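You operate a simulated robot arm through the tools that you are given. There is no shell and no other tool.

You run a simulated robot arm. Do the job below in one go: nothing can be reset, and whatever is moved stays where it is left.

JOB
Move the blue audio plug to the black laptop and play Walk-in music.
Fine: press Stop on the grey laptop, it stays on; mute In 1 once, before the plug moves, and unmute it when the cue plays; arrow keys, then Go; start no other cue; dials and other plugs stay.

Only the result counts: the job must be done as asked and must still hold three seconds after the hand-in. Knocking over, shifting, dropping, spilling or breaking anything else fails it.

ROBOT AND FRAMES
A 6-joint arm with a fingered hand, fixed in place. Base frame: the origin is on the floor under the middle of its stand, x ahead of it, y to its left, z up; the work surface is at about z = 75. Units: cm, rad, N and s.
It reaches about 134.6 cm from its shoulder. Its first joint turns from -2.601 to 2.601 rad. Payload 3.5 kg.
The tool frame sits at the grasp point between the pads (the TCP): z along the fingers, y along the line on which they close. The tips reach 2.6 cm beyond it. The gripper opens to 13.2 cm; its body begins 7.3 cm behind the TCP. The gripper is a hand of 4 fingers: y runs from the thumb to the fingers, the wrist lies at [0, 0, -23.4] in the tool frame.
Orientation is that of the tool frame in the base frame, as a unit quaternion [x, y, z, w]. With the fingers straight down and closing along the base's y, the tool's x points along the base's -x, its y along +y and its z along -z.

CONTROLS
- The arm moves only by the tool jog_arm. Its argument "targets" is a list of rows, each an object of numbers (a shift or turn left out is 0): "tx", "ty", "tz": the shift along the tool's x, y, z in units of 100 mm (1.0 is 100 mm); "ax", "ay", "az": the turn, a rotation vector about the tool's x, y, z in units of 45 degrees (1.0 is 45 degrees). In form: [{"tx": .., "ty": .., "tz": .., "ax": .., "ay": .., "az": ..}, ...]. A call has 1 to 20 rows; each row is the pose to reach, as a shift and turn from the pose commanded when the call began, along the tool's axes at that moment. A call with a number of a shift or a turn outside -1 to 1 is refused whole. A row lasts 0.2 s, in which the tool goes at most 5 cm and 0.15 rad; a call with a longer step from one row to the next is refused whole. A pose out of reach is approached as far as the arm can. The call stops where the force on the tool passes 40 N (or 10 N more than at its start, if that is more) or the arm is blocked; 0.2 s more then pass. In this call time passes only in rows, and 0.2 s behind the last. The reply holds the time, the measured pose of the TCP, the force on the tool along the base axes, the opening and the grip force, in the units named above and with some noise, with the torque about the TCP (base axes, N m) and any sound that the robot's microphone picked up, and new pictures: "show" is both (left out), scene, wrist or none.
- Cameras (640 x 400 px; columns grow to the right, rows downward): "scene" is fixed at [22.86, -50.26, 133.72]; the picture's right is [0.88, -0.47, 0.00], its down [-0.21, -0.40, -0.89] and it looks along [0.42, 0.79, -0.46] (base axes); focal length 348 px, centre (320, 200). "wrist" rides on the gripper at [6.8, 0.2, -9.7] in the tool frame; the picture's right is [-0.03, 1.00, 0.00], its down [-0.82, -0.02, -0.58] and it looks along [-0.58, -0.01, 0.82] (tool axes); focal length 270 px, centre (320, 200). There is no depth. A picture from a camera that has moved, and an enlarged one, comes with that camera's place and axes in the base frame and with its lens. The place of the scene camera against the robot may be out by one fixed shift of up to 1.8 cm in any direction.
- slide_trunk(by): slides the trunk up (or, below 0, down) by that many cm; the arm rides with it, the base frame stays. It gives what a move gives, with no picture.
- set_fingers(finger1, finger2, finger3, thumb_bend): sets how far each is bent, from 0 (flat) to 100 (curled in); at 30 the hand is open as for a grip, at 70 the pads meet at the TCP. One left out holds its place. A second passes; each finger stops where it meets its share of the squeeze, and holds until it gets a number again. It is the only way to open and close the hand. It gives what a move gives, with no picture; readings hold the bend of each and the force on the fingers (four entries, about 0 where the hand has none), thumb and palm.
- close_up(camera, box): a new picture of the part [left, top, right, bottom] of that camera's present view, enlarged. It takes no simulated time.
- close_job(): hands the job in; it is judged then, once.

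Nothing tells you positions but the pictures and the camera data. Unless the task says otherwise, let go and move clear before handing in.

The tools are called by a JSON object that holds its "api" and its "payload". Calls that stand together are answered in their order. jog_arm: Moves the arm, as the interface text tells. Its arguments: {"type":"object","properties":{"targets":{"type":"array"},"show":{"type":"string","enum":["both","scene","wrist","none"]}},"required":["targets"]} The other tools are called the same way: slide_trunk (by) moves the trunk up or down; set_fingers (finger1, finger2, finger3, thumb_bend) moves the fingers one by one; close_up (camera, box) takes an enlarged picture of a part of a camera's view; close_job () hands the job in.

At the start:

```text
clock: 0.0
tcp_pos: [47.46, 51.21, 102.83]
tool_rot: [-0.001, 1.0, 0.0, 0.001]
ft_force: [0.2, -0.4, 0.5]
torque: [0.03, 0.01, 0.03]
width: 13.18
gripper_force: 0.2
shape: jaw
bend: [30.0, 30.0, 30.0, 30.0]
finger forces: [0.0, 0.0, 0.0, 0.0, 0.0, 0.0]
trunk travel left (down, up): [-92.8, 4.2]
```

scene: 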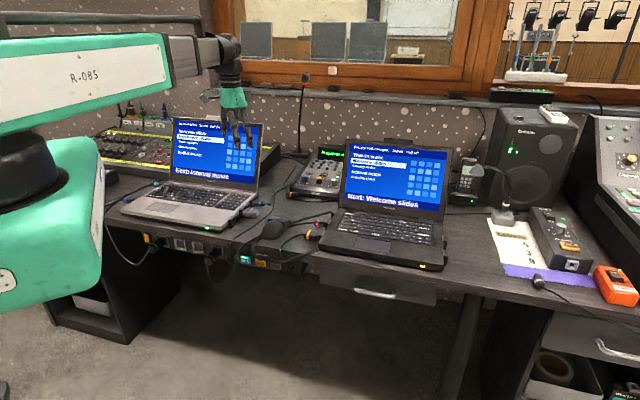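
wrist: 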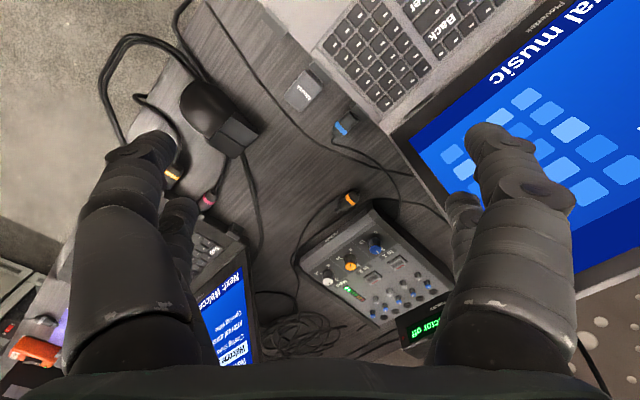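

I see a grey laptop on the left, a black laptop in the middle, and a small mixer between them with cables and plugs. I'll look closer before moving anything.

{"api": "close_up", "payload": {"camera": "scene", "box": [90, 100, 290, 225]}}

{"api": "close_up", "payload": {"camera": "scene", "box": [220, 130, 380, 280]}}

{"api": "close_up", "payload": {"camera": "scene", "box": [310, 130, 470, 280]}}

{"api": "close_up", "payload": {"camera": "wrist", "box": [140, 0, 500, 225]}}

{"api": "close_up", "payload": {"camera": "wrist", "box": [240, 180, 480, 370]}}

{"api": "close_up", "payload": {"camera": "scene", "box": [480, 80, 640, 320]}}

```text
3.20 times, centred on (190, 162) of scene
camera zoom: at [22.86, -50.26, 133.72], right [0.88, -0.47, 0.0], down [-0.21, -0.4, -0.89], along [0.42, 0.79, -0.46], focal length 1115 px, centre (736, 320)
```

zoom: 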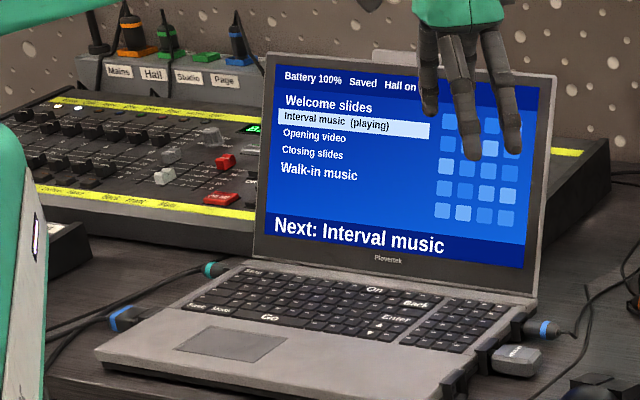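

```text
2.67 times, centred on (300, 205) of scene
camera zoom: at [22.86, -50.26, 133.72], right [0.88, -0.47, 0.0], down [-0.21, -0.4, -0.89], along [0.42, 0.79, -0.46], focal length 930 px, centre (373, 187)
```

zoom: 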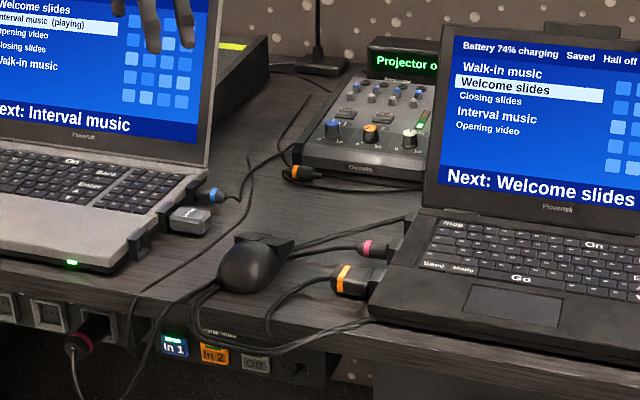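

```text
2.67 times, centred on (390, 205) of scene
camera zoom: at [22.86, -50.26, 133.72], right [0.88, -0.47, 0.0], down [-0.21, -0.4, -0.89], along [0.42, 0.79, -0.46], focal length 930 px, centre (133, 187)
```

zoom: 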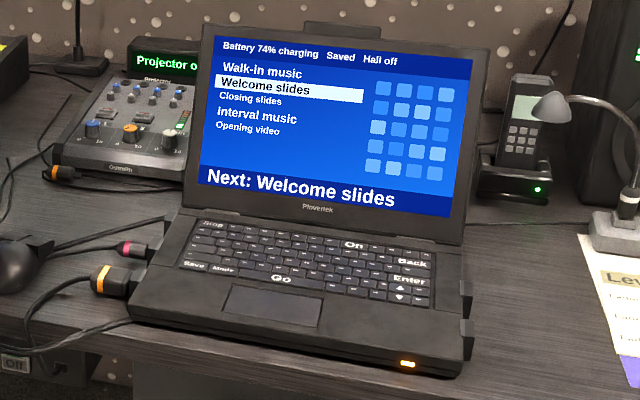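

```text
1.78 times, centred on (320, 112) of wrist
camera zoom: at [40.74, 51.45, 112.69], right [0.03, 1.0, 0.0], down [0.82, -0.02, 0.58], along [0.58, -0.01, -0.82], focal length 480 px, centre (320, 356)
```

zoom: 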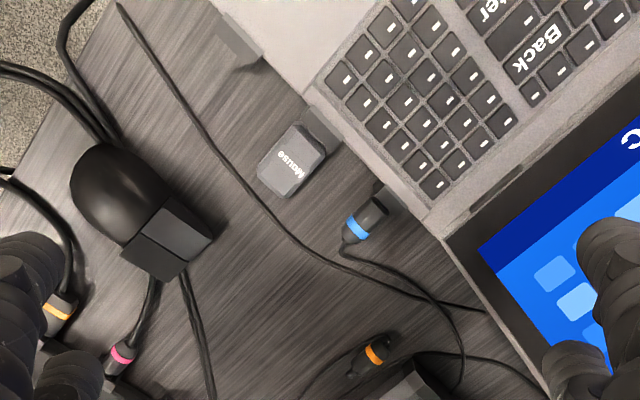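

```text
2.11 times, centred on (360, 275) of wrist
camera zoom: at [40.74, 51.45, 112.69], right [0.03, 1.0, 0.0], down [0.82, -0.02, 0.58], along [0.58, -0.01, -0.82], focal length 569 px, centre (236, 42)
```

zoom: 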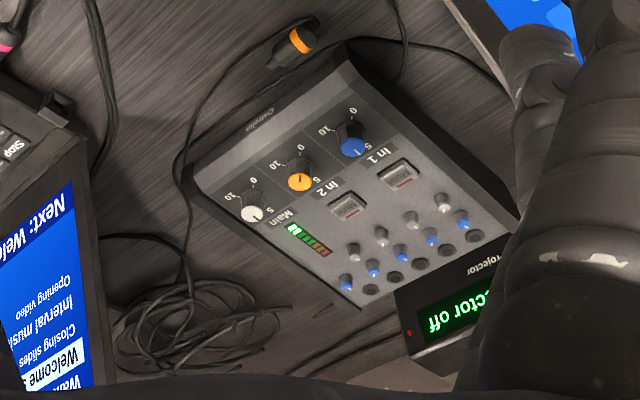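

```text
1.67 times, centred on (560, 200) of scene
camera zoom: at [22.86, -50.26, 133.72], right [0.88, -0.47, 0.0], down [-0.21, -0.4, -0.89], along [0.42, 0.79, -0.46], focal length 581 px, centre (-80, 200)
```

zoom: 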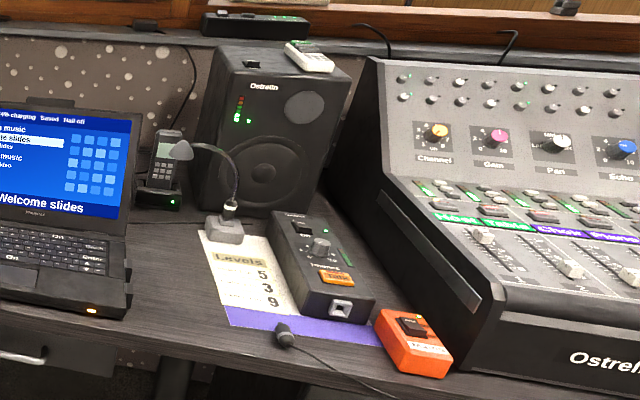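

The grey laptop is playing Interval music. A blue-ringed plug sits in its rear right socket, with its cable running to the small mixer. I'll zoom in on the sockets on both laptops to tell them apart.

{"api": "close_up", "payload": {"camera": "scene", "box": [440, 200, 490, 280]}}

{"api": "close_up", "payload": {"camera": "scene", "box": [330, 200, 410, 250]}}

{"api": "close_up", "payload": {"camera": "scene", "box": [230, 180, 350, 255]}}

{"api": "close_up", "payload": {"camera": "scene", "box": [280, 140, 360, 200]}}

{"api": "close_up", "payload": {"camera": "scene", "box": [140, 225, 310, 285]}}

{"api": "close_up", "payload": {"camera": "scene", "box": [110, 170, 270, 240]}}

{"api": "close_up", "payload": {"camera": "scene", "box": [340, 200, 450, 265]}}

```text
5.00 times, centred on (465, 240) of scene
camera zoom: at [22.86, -50.26, 133.72], right [0.88, -0.47, 0.0], down [-0.21, -0.4, -0.89], along [0.42, 0.79, -0.46], focal length 1743 px, centre (-405, 0)
```

zoom: 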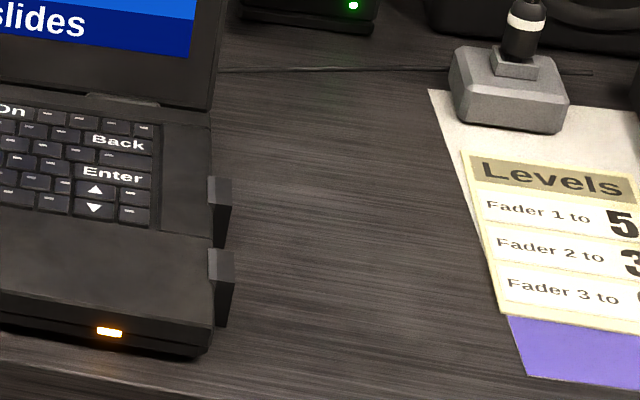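

```text
8.00 times, centred on (370, 225) of scene
camera zoom: at [22.86, -50.26, 133.72], right [0.88, -0.47, 0.0], down [-0.21, -0.4, -0.89], along [0.42, 0.79, -0.46], focal length 2788 px, centre (-80, 0)
```

zoom: 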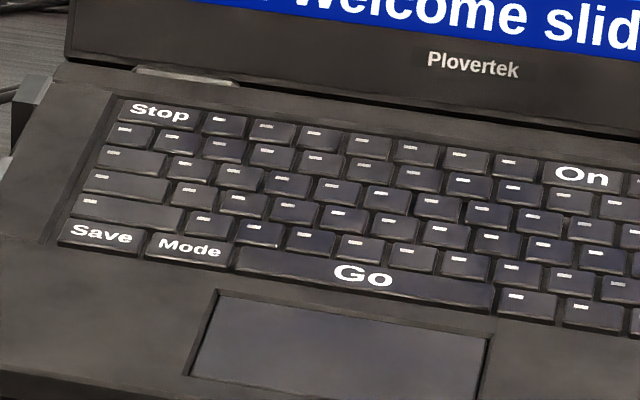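

```text
5.33 times, centred on (290, 218) of scene
camera zoom: at [22.86, -50.26, 133.72], right [0.88, -0.47, 0.0], down [-0.21, -0.4, -0.89], along [0.42, 0.79, -0.46], focal length 1859 px, centre (480, 107)
```

zoom: 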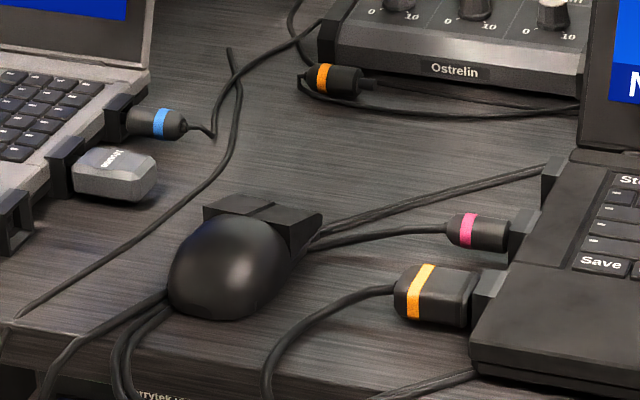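

```text
6.67 times, centred on (320, 170) of scene
camera zoom: at [22.86, -50.26, 133.72], right [0.88, -0.47, 0.0], down [-0.21, -0.4, -0.89], along [0.42, 0.79, -0.46], focal length 2324 px, centre (320, 400)
```

zoom: 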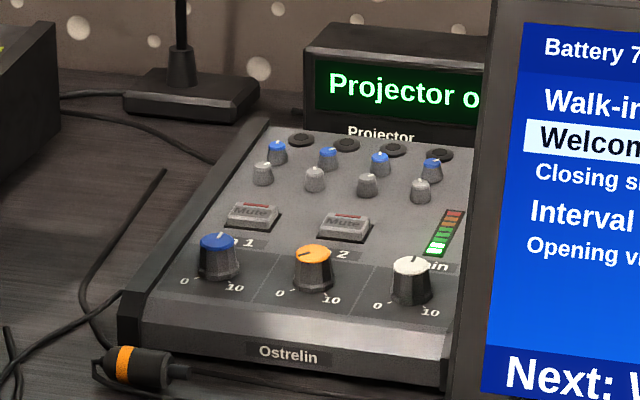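

```text
3.76 times, centred on (225, 255) of scene
camera zoom: at [22.86, -50.26, 133.72], right [0.88, -0.47, 0.0], down [-0.21, -0.4, -0.89], along [0.42, 0.79, -0.46], focal length 1312 px, centre (678, -7)
```

zoom: 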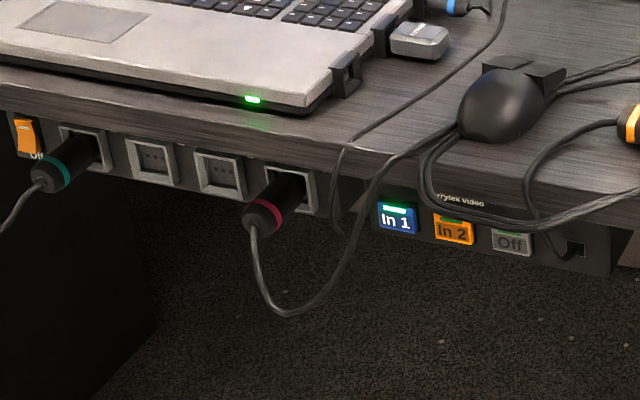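

```text
4.00 times, centred on (190, 205) of scene
camera zoom: at [22.86, -50.26, 133.72], right [0.88, -0.47, 0.0], down [-0.21, -0.4, -0.89], along [0.42, 0.79, -0.46], focal length 1394 px, centre (840, 180)
```

zoom: 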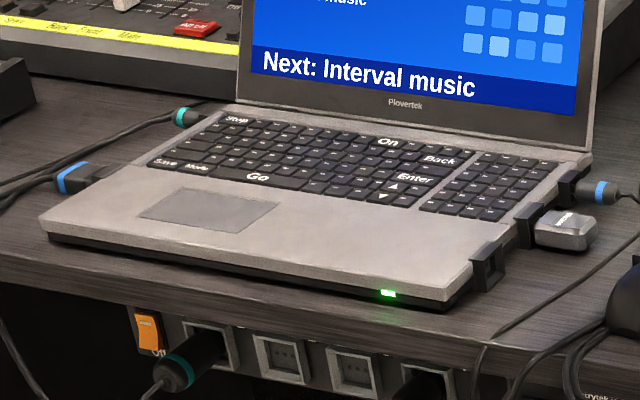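

```text
5.82 times, centred on (395, 232) of scene
camera zoom: at [22.86, -50.26, 133.72], right [0.88, -0.47, 0.0], down [-0.21, -0.4, -0.89], along [0.42, 0.79, -0.46], focal length 2028 px, centre (-116, 11)
```

zoom: 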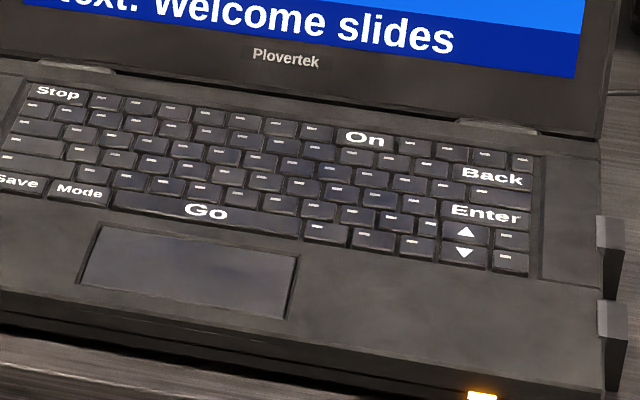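

The blue audio plug is the one with the blue ring at the rear right of the grey laptop. The wider blue plug on its left looks like video. Next I'll turn the hand square to the desk and look at the left side of the black laptop.

{"api": "jog_arm", "payload": {"targets": [{"tx": -0.13, "ty": -0.2, "az": 0.17}, {"tx": -0.26, "ty": -0.4, "az": 0.34}, {"tx": -0.39, "ty": -0.6, "az": 0.51}, {"tx": -0.52, "ty": -0.8, "az": 0.68}, {"tx": -0.65, "ty": -0.95, "az": 0.85}, {"tx": -0.65, "ty": -0.95, "az": 0.867}], "show": "both"}}

```text
clock: 1.4
tcp_pos: [54.02, 41.91, 102.89]
tool_rot: [0.334, 0.942, 0.001, 0.0]
ft_force: [0.7, -0.7, 0.4]
torque: [-0.02, -0.01, -0.01]
width: 13.21
gripper_force: 0.1
shape: jaw
bend: [30.0, 30.0, 30.0, 30.0]
finger forces: [0.0, 0.0, 0.1, 0.0, 0.1, 0.0]
trunk travel left (down, up): [-92.8, 4.2]
camera wrist: at [48.98, 46.27, 112.68], right [0.65, 0.76, 0.0], down [0.62, -0.53, 0.58], along [0.44, -0.38, -0.82], focal length 270 px, centre (320, 200)
```

scene: 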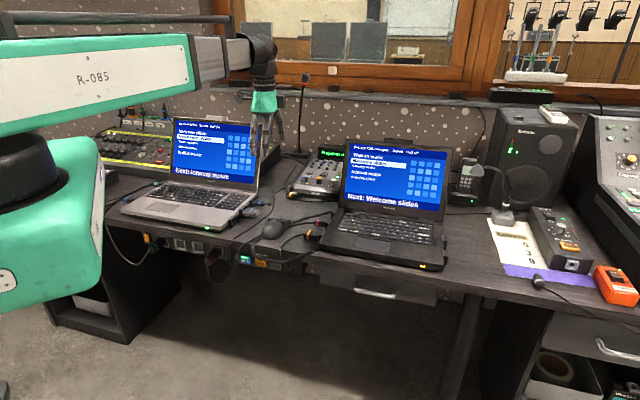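
wrist: 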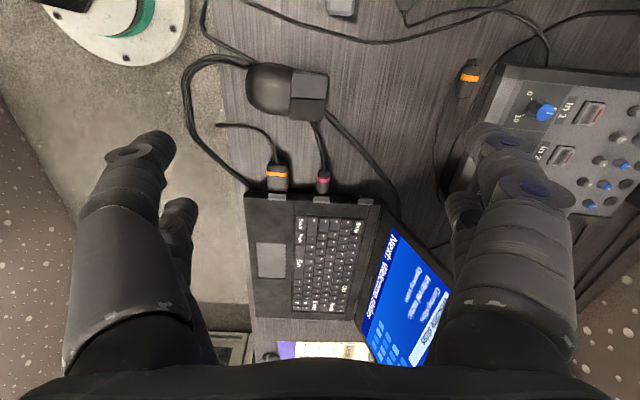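

The view now lines up with the black laptop. I'll zoom in on its left side sockets.

{"api": "close_up", "payload": {"camera": "wrist", "box": [240, 140, 400, 240]}}

{"api": "close_up", "payload": {"camera": "wrist", "box": [240, 200, 400, 360]}}

{"api": "close_up", "payload": {"camera": "wrist", "box": [440, 40, 640, 200]}}

```text
4.00 times, centred on (320, 190) of wrist
camera zoom: at [48.98, 46.27, 112.68], right [0.65, 0.76, 0.0], down [0.62, -0.53, 0.58], along [0.44, -0.38, -0.82], focal length 1081 px, centre (320, 240)
```

zoom: 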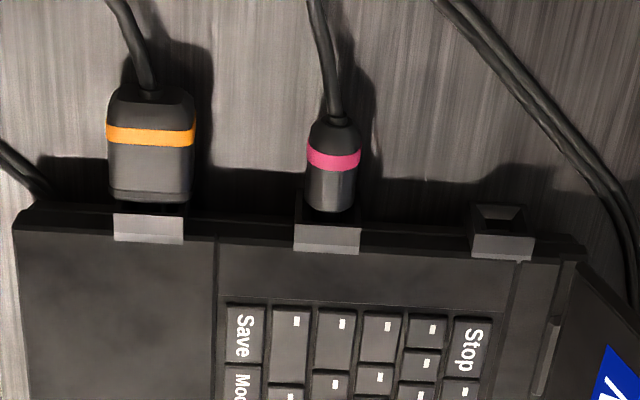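

```text
2.50 times, centred on (320, 280) of wrist
camera zoom: at [48.98, 46.27, 112.68], right [0.65, 0.76, 0.0], down [0.62, -0.53, 0.58], along [0.44, -0.38, -0.82], focal length 676 px, centre (320, 0)
```

zoom: 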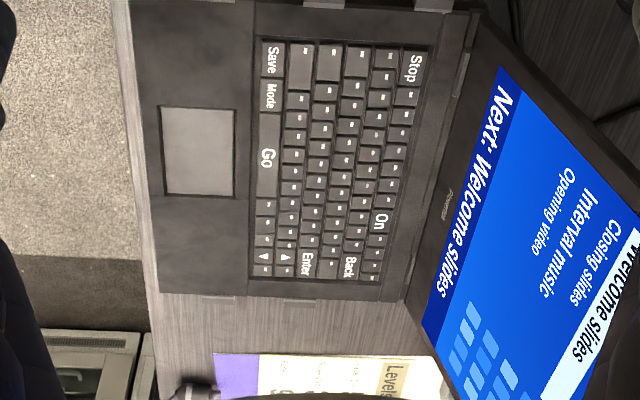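

```text
2.50 times, centred on (540, 120) of wrist
camera zoom: at [48.98, 46.27, 112.68], right [0.65, 0.76, 0.0], down [0.62, -0.53, 0.58], along [0.44, -0.38, -0.82], focal length 676 px, centre (-230, 400)
```

zoom: 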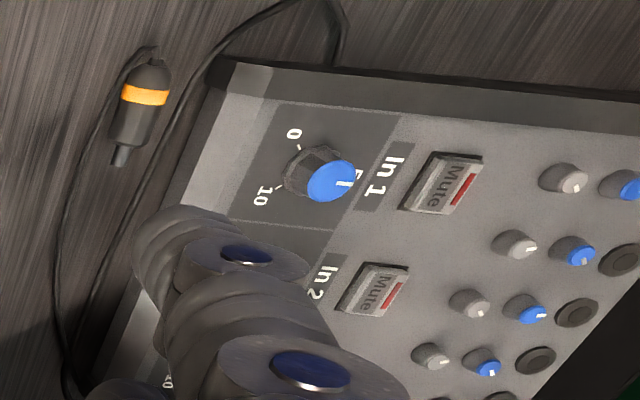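

The empty socket at the rear left of the black laptop is at about (72.5, 35.4, 76.5). I'll move the wrist camera lower and tilt it to see that socket's face.

{"api": "jog_arm", "payload": {"targets": [{"tx": -0.06, "ty": 0.13, "tz": 0.2, "ay": -0.06}, {"tx": -0.12, "ty": 0.26, "tz": 0.4, "ay": -0.12}, {"tx": -0.18, "ty": 0.39, "tz": 0.6, "ay": -0.2}, {"tx": -0.24, "ty": 0.52, "tz": 0.75, "ay": -0.3}, {"tx": -0.3, "ty": 0.65, "tz": 0.9, "ay": -0.44}], "show": "both"}}

```text
clock: 2.6
tcp_pos: [60.59, 45.38, 104.26]
tool_rot: [0.328, 0.929, -0.058, 0.163]
ft_force: [-0.1, 0.4, 0.8]
torque: [-0.03, 0.03, -0.02]
width: 13.18
gripper_force: 0.1
shape: jaw
bend: [30.0, 30.0, 30.0, 30.0]
finger forces: [0.0, 0.1, 0.0, 0.0, 0.1, 0.1]
out of reach, approached as far as the arm can: row 1, 2, 3, 4, 5
trunk travel left (down, up): [-92.8, 4.2]
camera wrist: at [53.21, 51.52, 111.17], right [0.65, 0.76, 0.01], down [0.43, -0.38, 0.82], along [0.63, -0.53, -0.57], focal length 270 px, centre (320, 200)
```

scene: 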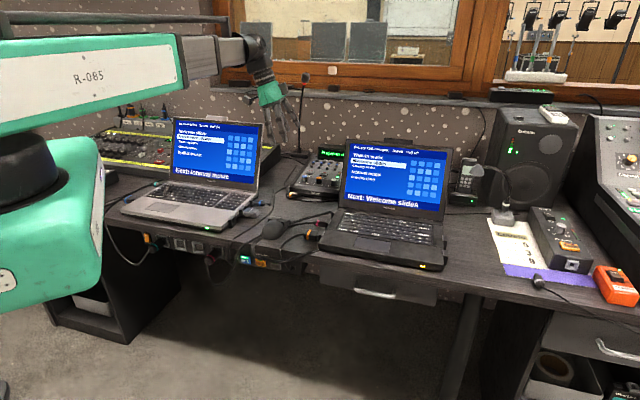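
wrist: 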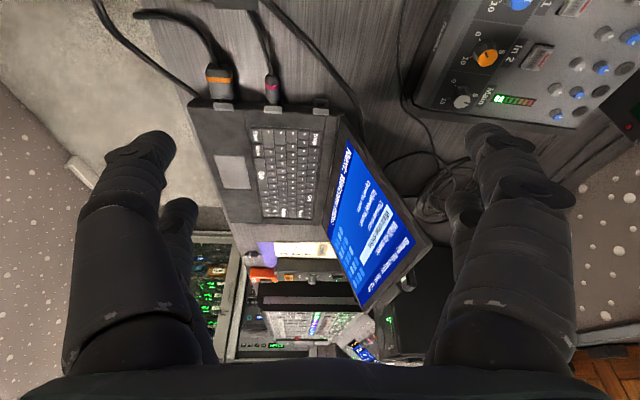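

The arm can't reach any lower from this trunk height, so the trunk has to come down. The space under the hand is clear, so I'll lower it in stages.

{"api": "slide_trunk", "payload": {"by": -10}}

```text
clock: 3.9
tcp_pos: [60.66, 45.37, 94.17]
tool_rot: [0.329, 0.929, -0.057, 0.162]
ft_force: [0.1, 0.3, 0.1]
torque: [0.02, -0.02, 0.0]
width: 13.18
gripper_force: 0.0
shape: jaw
bend: [30.0, 30.0, 30.0, 30.0]
finger forces: [0.1, 0.0, 0.0, 0.0, 0.0, 0.0]
trunk travel left (down, up): [-82.8, 14.2]
```

{"api": "jog_arm", "payload": {"targets": [{"tx": 0.0, "ty": 0.0, "tz": 0.0}], "show": "both"}}

{"api": "close_up", "payload": {"camera": "wrist", "box": [160, 0, 400, 150]}}

```text
clock: 4.3
tcp_pos: [60.56, 45.29, 94.4]
tool_rot: [0.329, 0.928, -0.058, 0.163]
ft_force: [-0.1, 0.4, -0.2]
torque: [0.02, -0.01, 0.01]
width: 13.21
gripper_force: 0.0
shape: jaw
bend: [30.0, 30.0, 30.0, 30.0]
finger forces: [0.0, 0.0, 0.0, 0.1, 0.0, 0.0]
trunk travel left (down, up): [-82.8, 14.2]
camera wrist: at [53.19, 51.49, 101.18], right [0.65, 0.76, 0.01], down [0.43, -0.38, 0.82], along [0.63, -0.53, -0.57], focal length 270 px, centre (320, 200)
```

scene: 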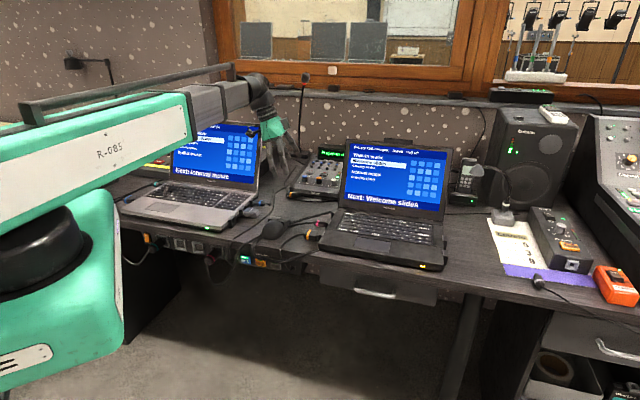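
wrist: 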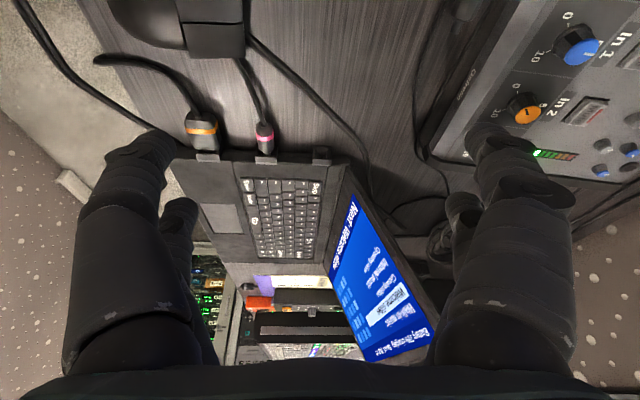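

```text
2.67 times, centred on (280, 75) of wrist
camera zoom: at [53.19, 51.49, 101.18], right [0.65, 0.76, 0.01], down [0.43, -0.38, 0.82], along [0.63, -0.53, -0.57], focal length 721 px, centre (427, 533)
```

zoom: 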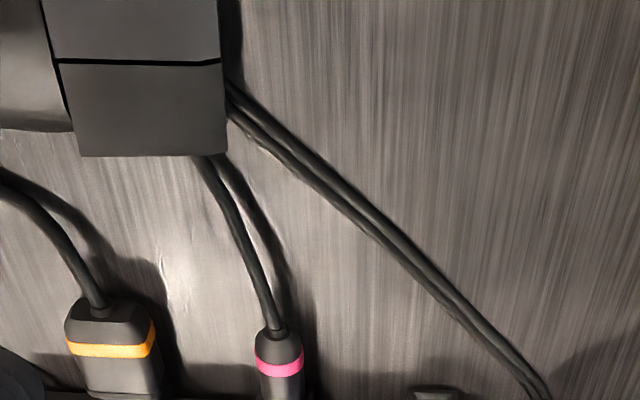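

{"api": "slide_trunk", "payload": {"by": -7}}

{"api": "jog_arm", "payload": {"targets": [{"ty": 0.2, "tz": 0.0}], "show": "wrist"}}

{"api": "close_up", "payload": {"camera": "wrist", "box": [200, 20, 400, 145]}}

```text
clock: 5.4
tcp_pos: [60.55, 45.29, 87.2]
tool_rot: [0.329, 0.929, -0.058, 0.162]
ft_force: [-0.3, 0.0, -0.1]
torque: [0.0, 0.0, 0.0]
width: 13.18
gripper_force: 0.1
shape: jaw
bend: [30.0, 30.0, 30.0, 30.0]
finger forces: [0.0, 0.1, 0.0, 0.1, 0.0, 0.1]
trunk travel left (down, up): [-75.8, 21.2]
```

```text
clock: 5.8
tcp_pos: [61.9, 46.72, 87.26]
tool_rot: [0.329, 0.929, -0.058, 0.162]
ft_force: [0.2, -0.7, 0.2]
torque: [-0.01, 0.02, -0.01]
width: 13.18
gripper_force: 0.0
shape: jaw
bend: [30.0, 30.0, 30.0, 30.0]
finger forces: [0.0, 0.1, 0.1, 0.0, 0.1, 0.0]
trunk travel left (down, up): [-75.8, 21.2]
camera wrist: at [54.46, 53.01, 94.19], right [0.65, 0.76, 0.01], down [0.43, -0.38, 0.82], along [0.63, -0.53, -0.57], focal length 270 px, centre (320, 200)
```

wrist: 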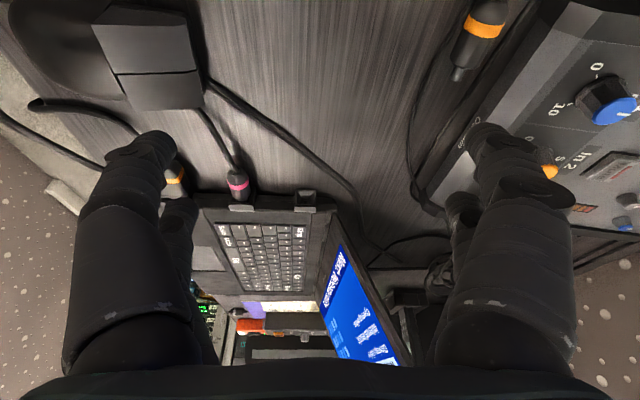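

```text
3.20 times, centred on (300, 82) of wrist
camera zoom: at [54.46, 53.01, 94.19], right [0.65, 0.76, 0.01], down [0.43, -0.38, 0.82], along [0.63, -0.53, -0.57], focal length 865 px, centre (384, 576)
```

zoom: 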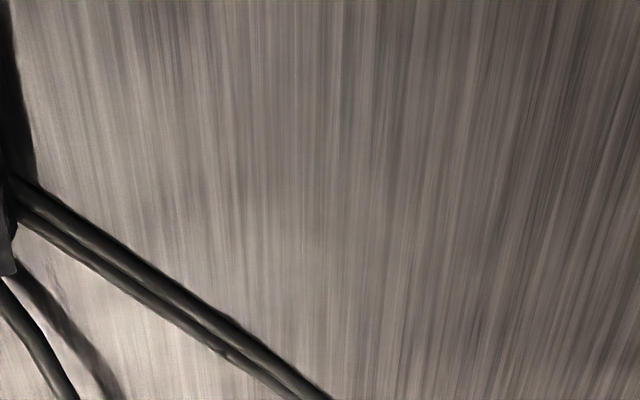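

{"api": "close_up", "payload": {"camera": "wrist", "box": [200, 150, 360, 250]}}

{"api": "close_up", "payload": {"camera": "wrist", "box": [280, 175, 330, 225]}}

{"api": "close_up", "payload": {"camera": "wrist", "box": [420, 0, 540, 100]}}

```text
4.00 times, centred on (280, 200) of wrist
camera zoom: at [54.46, 53.01, 94.19], right [0.65, 0.76, 0.01], down [0.43, -0.38, 0.82], along [0.63, -0.53, -0.57], focal length 1081 px, centre (480, 200)
```

zoom: 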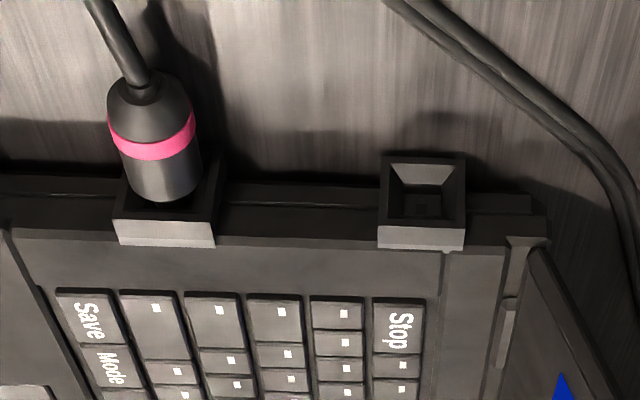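

```text
8.00 times, centred on (305, 200) of wrist
camera zoom: at [54.46, 53.01, 94.19], right [0.65, 0.76, 0.01], down [0.43, -0.38, 0.82], along [0.63, -0.53, -0.57], focal length 2162 px, centre (440, 200)
```

zoom: 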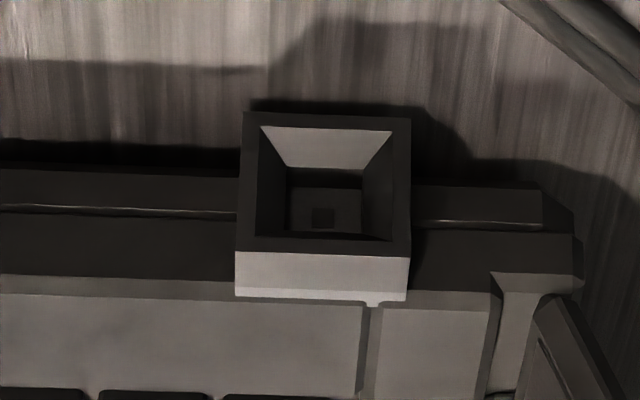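

```text
4.00 times, centred on (480, 50) of wrist
camera zoom: at [54.46, 53.01, 94.19], right [0.65, 0.76, 0.01], down [0.43, -0.38, 0.82], along [0.63, -0.53, -0.57], focal length 1081 px, centre (-320, 800)
```

zoom: 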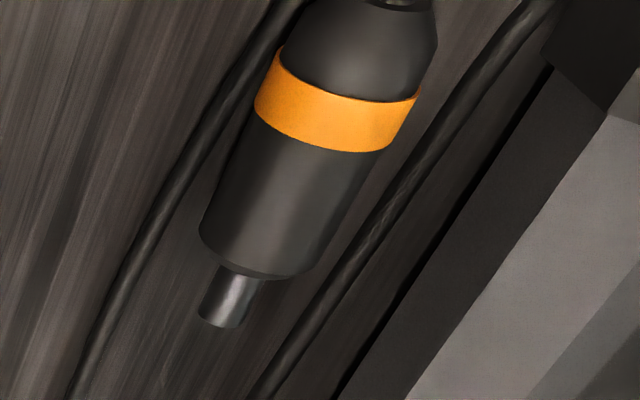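

The rear-left socket on the black laptop is a small square hole in a funnel. I'll compare it with the empty sockets on the grey laptop's right side and the black laptop's right side.

{"api": "close_up", "payload": {"camera": "scene", "box": [220, 205, 260, 250]}}

{"api": "close_up", "payload": {"camera": "scene", "box": [440, 228, 470, 268]}}

{"api": "close_up", "payload": {"camera": "scene", "box": [160, 60, 320, 180]}}

```text
8.89 times, centred on (240, 228) of scene
camera zoom: at [22.86, -50.26, 133.72], right [0.88, -0.47, 0.0], down [-0.21, -0.4, -0.89], along [0.42, 0.79, -0.46], focal length 3098 px, centre (1031, -44)
```

zoom: 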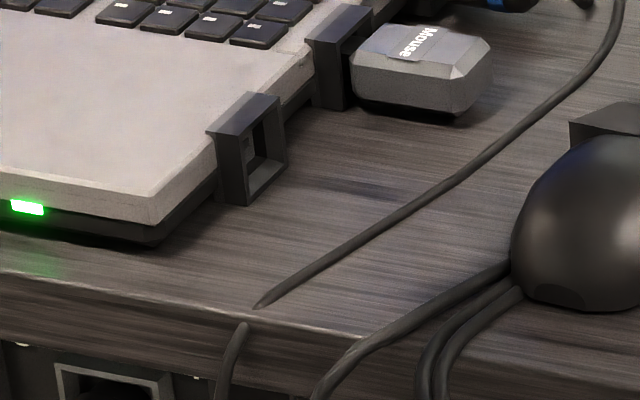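

```text
10.00 times, centred on (455, 248) of scene
camera zoom: at [22.86, -50.26, 133.72], right [0.88, -0.47, 0.0], down [-0.21, -0.4, -0.89], along [0.42, 0.79, -0.46], focal length 3485 px, centre (-1030, -280)
```

zoom: 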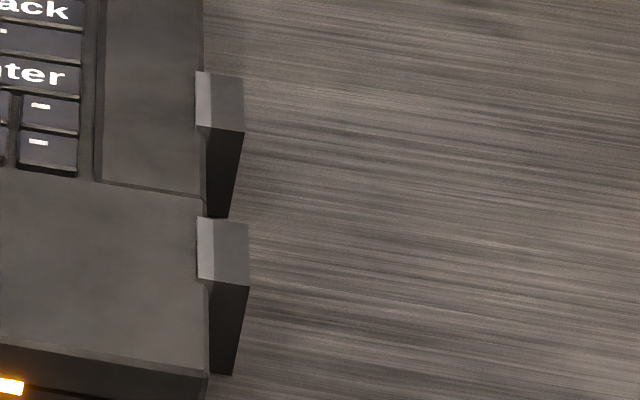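

```text
3.33 times, centred on (240, 120) of scene
camera zoom: at [22.86, -50.26, 133.72], right [0.88, -0.47, 0.0], down [-0.21, -0.4, -0.89], along [0.42, 0.79, -0.46], focal length 1162 px, centre (587, 467)
```

zoom: 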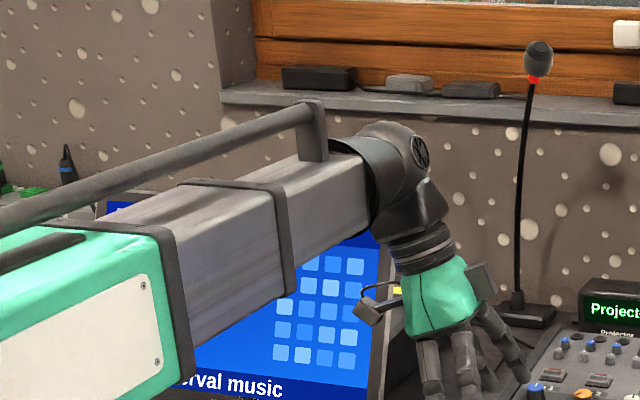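

The grey laptop's spare socket is a wide, straight-sided USB type, so the funnel socket at the rear left of the black laptop is the audio jack. Before pressing anything, I'll work out how the fingers move by curling all of them except finger 2.

{"api": "slide_trunk", "payload": {"by": 8}}

{"api": "set_fingers", "payload": {"finger1": 100, "finger3": 100}}

{"api": "jog_arm", "payload": {"targets": [{"tx": 0, "ty": 0, "tz": 0}], "show": "both"}}

{"api": "close_up", "payload": {"camera": "scene", "box": [220, 60, 340, 160]}}

```text
clock: 7.0
tcp_pos: [61.84, 46.82, 95.21]
tool_rot: [0.329, 0.929, -0.057, 0.162]
ft_force: [0.2, 0.9, -0.3]
torque: [0.0, 0.02, -0.02]
width: 13.2
gripper_force: 0.0
shape: jaw
bend: [30.0, 30.0, 30.0, 30.0]
finger forces: [0.1, 0.1, 0.0, 0.0, 0.1, 0.1]
trunk travel left (down, up): [-83.8, 13.2]
```

```text
clock: 8.0
tcp_pos: [61.81, 46.7, 95.23]
tool_rot: [0.329, 0.929, -0.058, 0.162]
ft_force: [-0.3, 0.2, 0.4]
torque: [0.05, 0.02, 0.0]
width: 5.67
gripper_force: 0.0
shape: fingers
bend: [100.0, 30.0, 100.0, 30.0]
finger forces: [0.0, 0.0, 0.0, 0.0, 0.0, 0.0]
trunk travel left (down, up): [-83.8, 13.2]
```

```text
clock: 8.4
tcp_pos: [61.82, 46.91, 95.24]
tool_rot: [0.329, 0.929, -0.057, 0.162]
ft_force: [0.0, 0.1, 1.0]
torque: [-0.01, -0.01, 0.03]
width: 5.69
gripper_force: 0.1
shape: fingers
bend: [100.0, 30.0, 100.0, 30.0]
finger forces: [0.0, 0.0, 0.0, 0.0, 0.0, 0.0]
trunk travel left (down, up): [-83.8, 13.2]
camera wrist: at [54.44, 53.0, 102.18], right [0.65, 0.76, 0.01], down [0.43, -0.38, 0.82], along [0.63, -0.53, -0.57], focal length 270 px, centre (320, 200)
```

scene: 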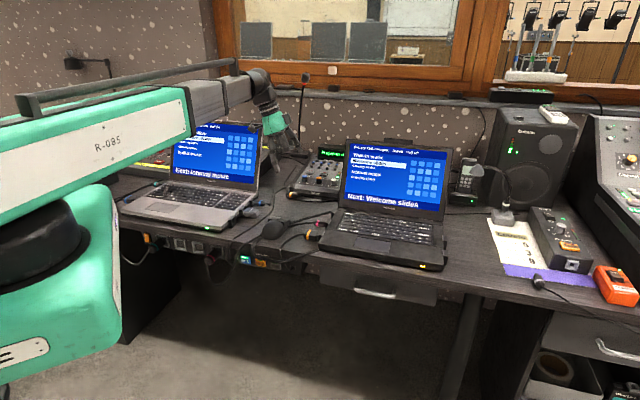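
wrist: 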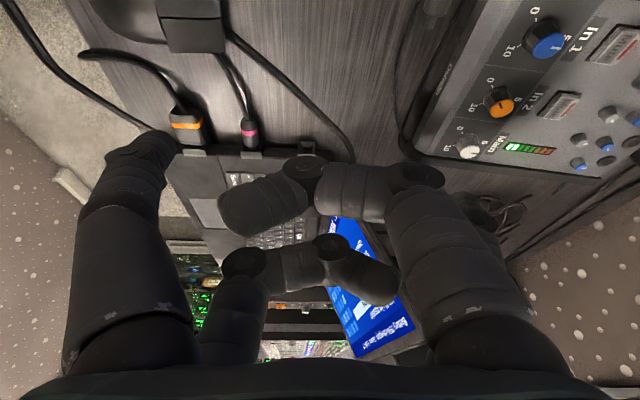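

```text
4.00 times, centred on (280, 110) of scene
camera zoom: at [22.86, -50.26, 133.72], right [0.88, -0.47, 0.0], down [-0.21, -0.4, -0.89], along [0.42, 0.79, -0.46], focal length 1394 px, centre (480, 560)
```

zoom: 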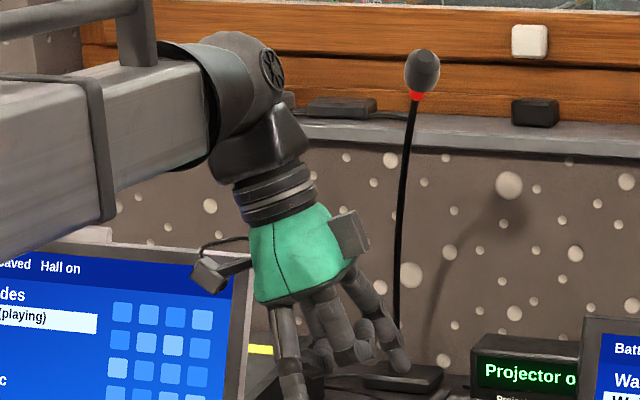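

{"api": "set_fingers", "payload": {"finger1": 30, "finger3": 100, "thumb_bend": 100}}

{"api": "jog_arm", "payload": {"targets": [{"tx": 0, "ty": 0, "tz": 0}], "show": "wrist"}}

{"api": "close_up", "payload": {"camera": "scene", "box": [220, 60, 340, 160]}}

```text
clock: 9.4
tcp_pos: [61.79, 46.85, 95.33]
tool_rot: [0.329, 0.928, -0.057, 0.162]
ft_force: [-0.4, 0.0, 0.1]
torque: [-0.01, -0.03, 0.01]
width: 4.56
gripper_force: 0.1
shape: fingers
bend: [30.0, 30.0, 100.0, 100.0]
finger forces: [0.0, 0.0, 0.1, 0.1, 0.0, 0.0]
trunk travel left (down, up): [-83.8, 13.2]
```

```text
clock: 9.8
tcp_pos: [61.81, 46.8, 95.35]
tool_rot: [0.329, 0.929, -0.058, 0.161]
ft_force: [0.4, -0.1, 0.0]
torque: [0.02, -0.04, 0.01]
width: 4.54
gripper_force: 0.0
shape: fingers
bend: [30.0, 30.0, 100.0, 100.0]
finger forces: [0.1, 0.0, 0.0, 0.1, 0.0, 0.0]
trunk travel left (down, up): [-83.8, 13.2]
camera wrist: at [54.44, 53.0, 102.18], right [0.65, 0.76, 0.01], down [0.43, -0.38, 0.82], along [0.63, -0.53, -0.57], focal length 270 px, centre (320, 200)
```

wrist: 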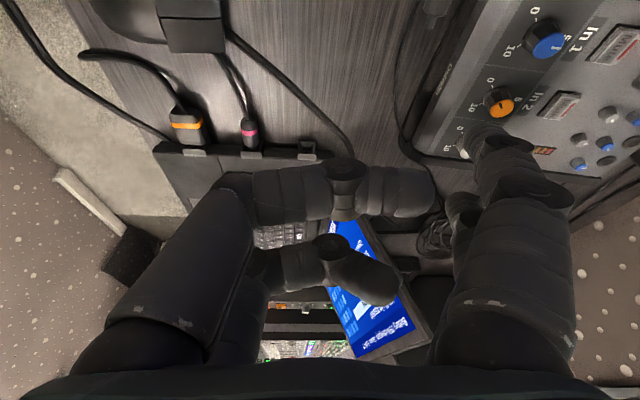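

```text
4.00 times, centred on (280, 110) of scene
camera zoom: at [22.86, -50.26, 133.72], right [0.88, -0.47, 0.0], down [-0.21, -0.4, -0.89], along [0.42, 0.79, -0.46], focal length 1394 px, centre (480, 560)
```

zoom: 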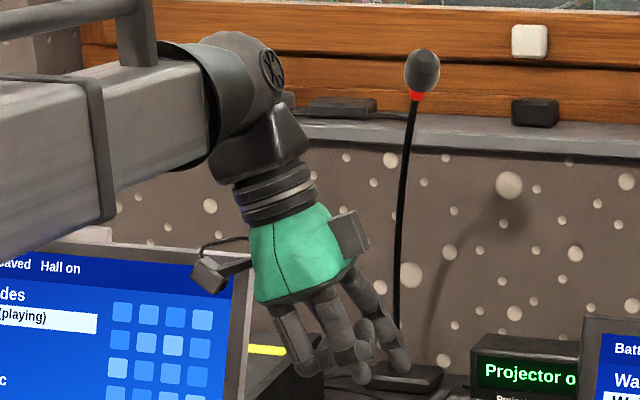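

Finger 1 and the thumb are on the camera side, and fingers 2 and 3 are on the far side. The wrist height seems to be at its lower limit, so I'll test whether the arm can move up from here.

{"api": "jog_arm", "payload": {"targets": [{"tz": -0.15, "ay": 0.1}, {"tz": -0.3, "ay": 0.2}, {"tz": -0.45, "ay": 0.3}, {"tz": -0.6, "ay": 0.44}], "show": "none"}}

```text
clock: 10.8
tcp_pos: [60.18, 48.16, 93.86]
tool_rot: [0.334, 0.943, 0.0, -0.002]
ft_force: [-0.7, -0.4, -0.2]
torque: [0.0, 0.04, -0.01]
width: 4.53
gripper_force: 0.0
shape: fingers
bend: [30.0, 30.0, 100.0, 100.0]
finger forces: [0.0, 0.1, 0.0, 0.1, 0.0, 0.0]
out of reach, approached as far as the arm can: row 1, 2, 3, 4
trunk travel left (down, up): [-83.8, 13.2]
```

The arm's height is set entirely by the trunk, so vertical moves need slide_trunk. Now I'll make a pointing hand by curling all fingers except finger 1.

{"api": "set_fingers", "payload": {"finger1": 40, "finger2": 95}}

{"api": "jog_arm", "payload": {"targets": [{"tx": 0, "ty": 0, "tz": 0}], "show": "both"}}

{"api": "close_up", "payload": {"camera": "scene", "box": [220, 60, 340, 160]}}

```text
clock: 11.8
tcp_pos: [60.16, 48.11, 93.83]
tool_rot: [0.334, 0.943, 0.0, 0.0]
ft_force: [0.2, -0.4, 0.8]
torque: [-0.03, -0.02, -0.01]
width: 3.92
gripper_force: 0.1
shape: fingers
bend: [40.0, 87.0, 100.0, 100.0]
finger forces: [0.0, 0.0, 0.0, 0.0, 0.0, 0.0]
trunk travel left (down, up): [-83.8, 13.2]
```

```text
clock: 12.2
tcp_pos: [60.13, 48.2, 93.84]
tool_rot: [0.334, 0.943, 0.0, 0.001]
ft_force: [0.1, -1.3, 0.6]
torque: [-0.01, -0.02, 0.02]
width: 3.89
gripper_force: 0.0
shape: fingers
bend: [40.0, 87.0, 100.0, 100.0]
finger forces: [0.0, 0.1, 0.0, 0.0, 0.0, 0.0]
trunk travel left (down, up): [-83.8, 13.2]
camera wrist: at [55.05, 52.54, 103.69], right [0.65, 0.76, 0.0], down [0.62, -0.53, 0.58], along [0.44, -0.37, -0.82], focal length 270 px, centre (320, 200)
```

scene: 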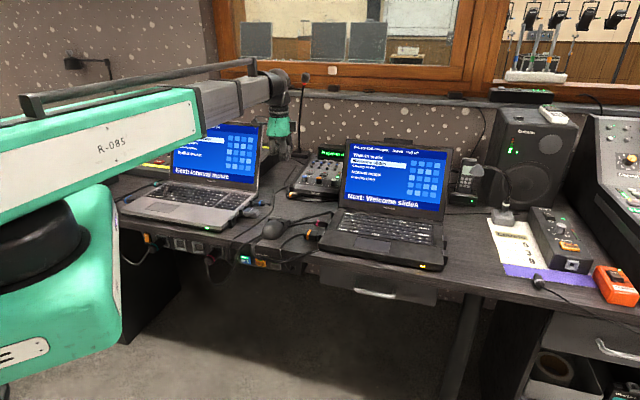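
wrist: 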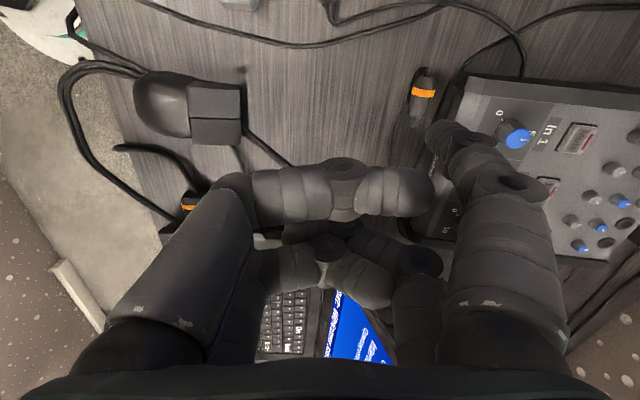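

```text
4.00 times, centred on (280, 110) of scene
camera zoom: at [22.86, -50.26, 133.72], right [0.88, -0.47, 0.0], down [-0.21, -0.4, -0.89], along [0.42, 0.79, -0.46], focal length 1394 px, centre (480, 560)
```

zoom: 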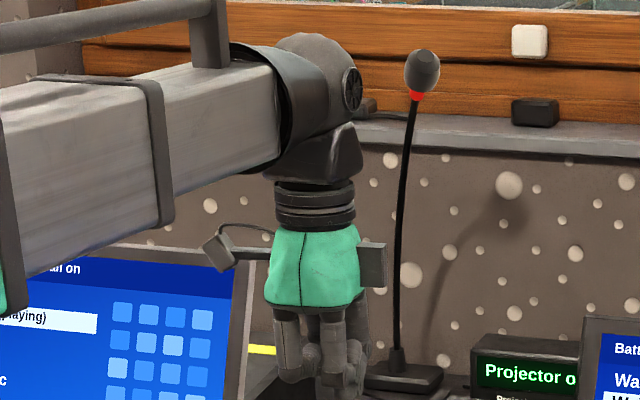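

{"api": "close_up", "payload": {"camera": "scene", "box": [250, 110, 330, 180]}}

{"api": "close_up", "payload": {"camera": "wrist", "box": [400, 90, 560, 210]}}

```text
5.71 times, centred on (290, 145) of scene
camera zoom: at [22.86, -50.26, 133.72], right [0.88, -0.47, 0.0], down [-0.21, -0.4, -0.89], along [0.42, 0.79, -0.46], focal length 1992 px, centre (491, 514)
```

zoom: 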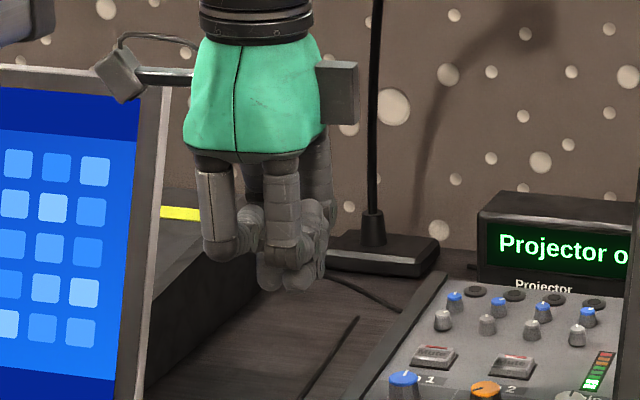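

```text
3.33 times, centred on (480, 150) of wrist
camera zoom: at [55.05, 52.54, 103.69], right [0.65, 0.76, 0.0], down [0.62, -0.53, 0.58], along [0.44, -0.37, -0.82], focal length 901 px, centre (-213, 367)
```

zoom: 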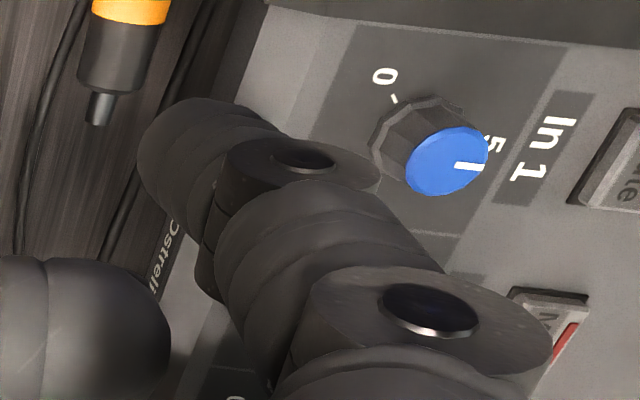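

{"api": "set_fingers", "payload": {"finger1": 55}}

{"api": "jog_arm", "payload": {"targets": [{"ay": -0.15}, {"ay": -0.3}, {"ay": -0.45}], "show": "wrist"}}

{"api": "close_up", "payload": {"camera": "scene", "box": [250, 110, 330, 180]}}

```text
clock: 13.2
tcp_pos: [60.23, 48.19, 93.85]
tool_rot: [0.334, 0.943, -0.001, -0.001]
ft_force: [0.2, 0.7, -0.2]
torque: [-0.04, -0.02, 0.01]
width: 3.24
gripper_force: 0.0
shape: fingers
bend: [54.0, 87.0, 100.0, 100.0]
finger forces: [0.1, 0.0, 0.0, 0.0, 0.1, 0.0]
trunk travel left (down, up): [-83.8, 13.2]
```

```text
clock: 14.0
tcp_pos: [60.19, 48.0, 95.41]
tool_rot: [0.328, 0.928, -0.058, 0.166]
ft_force: [-0.2, 0.9, 0.1]
torque: [-0.02, 0.0, 0.01]
width: 3.2
gripper_force: 0.0
shape: fingers
bend: [54.0, 88.0, 100.0, 100.0]
finger forces: [0.0, 0.1, 0.0, 0.0, 0.0, 0.1]
out of reach, approached as far as the arm can: row 2, 3
trunk travel left (down, up): [-83.8, 13.2]
camera wrist: at [52.77, 54.36, 102.16], right [0.65, 0.76, 0.01], down [0.43, -0.37, 0.82], along [0.63, -0.53, -0.57], focal length 270 px, centre (320, 200)
```

wrist: 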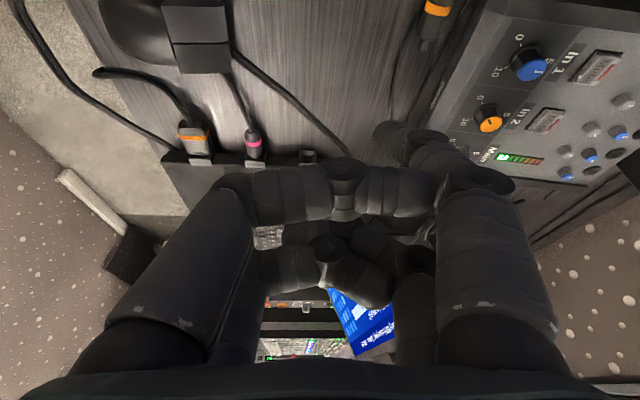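

```text
5.71 times, centred on (290, 145) of scene
camera zoom: at [22.86, -50.26, 133.72], right [0.88, -0.47, 0.0], down [-0.21, -0.4, -0.89], along [0.42, 0.79, -0.46], focal length 1992 px, centre (491, 514)
```

zoom: 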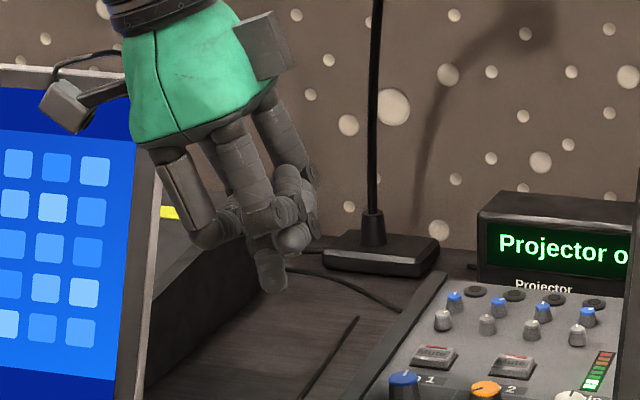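

{"api": "close_up", "payload": {"camera": "wrist", "box": [340, 80, 500, 200]}}

{"api": "close_up", "payload": {"camera": "scene", "box": [265, 130, 315, 170]}}

```text
3.33 times, centred on (420, 140) of wrist
camera zoom: at [52.77, 54.36, 102.16], right [0.65, 0.76, 0.01], down [0.43, -0.37, 0.82], along [0.63, -0.53, -0.57], focal length 901 px, centre (-13, 400)
```

zoom: 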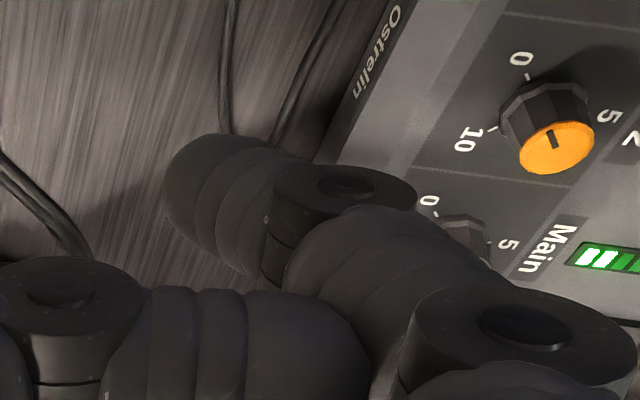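

```text
10.00 times, centred on (290, 150) of scene
camera zoom: at [22.86, -50.26, 133.72], right [0.88, -0.47, 0.0], down [-0.21, -0.4, -0.89], along [0.42, 0.79, -0.46], focal length 3485 px, centre (620, 700)
```

zoom: 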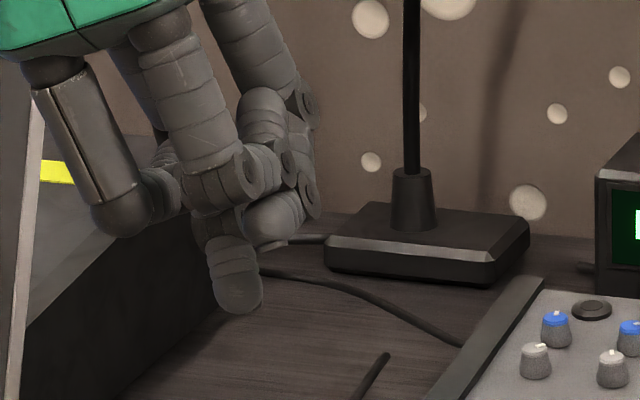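

Finger 1 now stands clear as a pointer, with its tip about 3 cm below the TCP. I'll travel along the front of the grey laptop, well away from its screen, to look at the Stop key.

{"api": "jog_arm", "payload": {"targets": [{"tx": 0.4, "tz": -0.146}, {"tx": 0.8, "tz": -0.292}, {"tx": 1.0, "tz": -0.364}], "show": "none"}}

{"api": "jog_arm", "payload": {"targets": [{"tx": 0.4, "tz": -0.146}, {"tx": 0.8, "tz": -0.292}, {"tx": 1.0, "tz": -0.364}], "show": "both"}}

```text
clock: 14.8
tcp_pos: [51.71, 54.83, 95.36]
tool_rot: [0.329, 0.928, -0.059, 0.165]
ft_force: [0.6, -0.1, -0.4]
torque: [-0.02, 0.03, 0.01]
width: 3.26
gripper_force: 0.0
shape: fingers
bend: [54.0, 88.0, 100.0, 100.0]
finger forces: [0.0, 0.0, 0.1, 0.0, 0.1, 0.1]
trunk travel left (down, up): [-83.8, 13.2]
```

```text
clock: 15.6
tcp_pos: [43.69, 61.46, 95.29]
tool_rot: [0.329, 0.928, -0.059, 0.165]
ft_force: [0.2, 0.4, 0.1]
torque: [0.03, 0.01, -0.01]
width: 3.24
gripper_force: 0.0
shape: fingers
bend: [54.0, 88.0, 100.0, 100.0]
finger forces: [0.1, 0.0, 0.1, 0.0, 0.0, 0.0]
trunk travel left (down, up): [-83.8, 13.2]
camera wrist: at [36.28, 67.72, 102.16], right [0.65, 0.76, 0.01], down [0.43, -0.37, 0.82], along [0.63, -0.53, -0.57], focal length 270 px, centre (320, 200)
```

scene: 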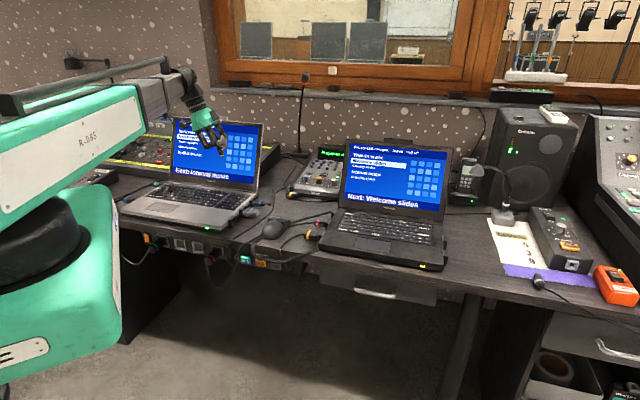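
wrist: 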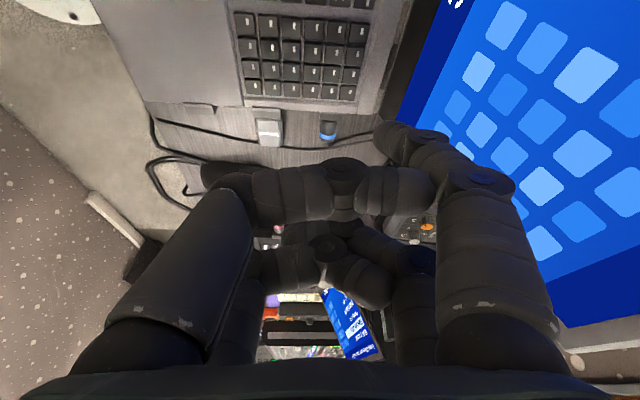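

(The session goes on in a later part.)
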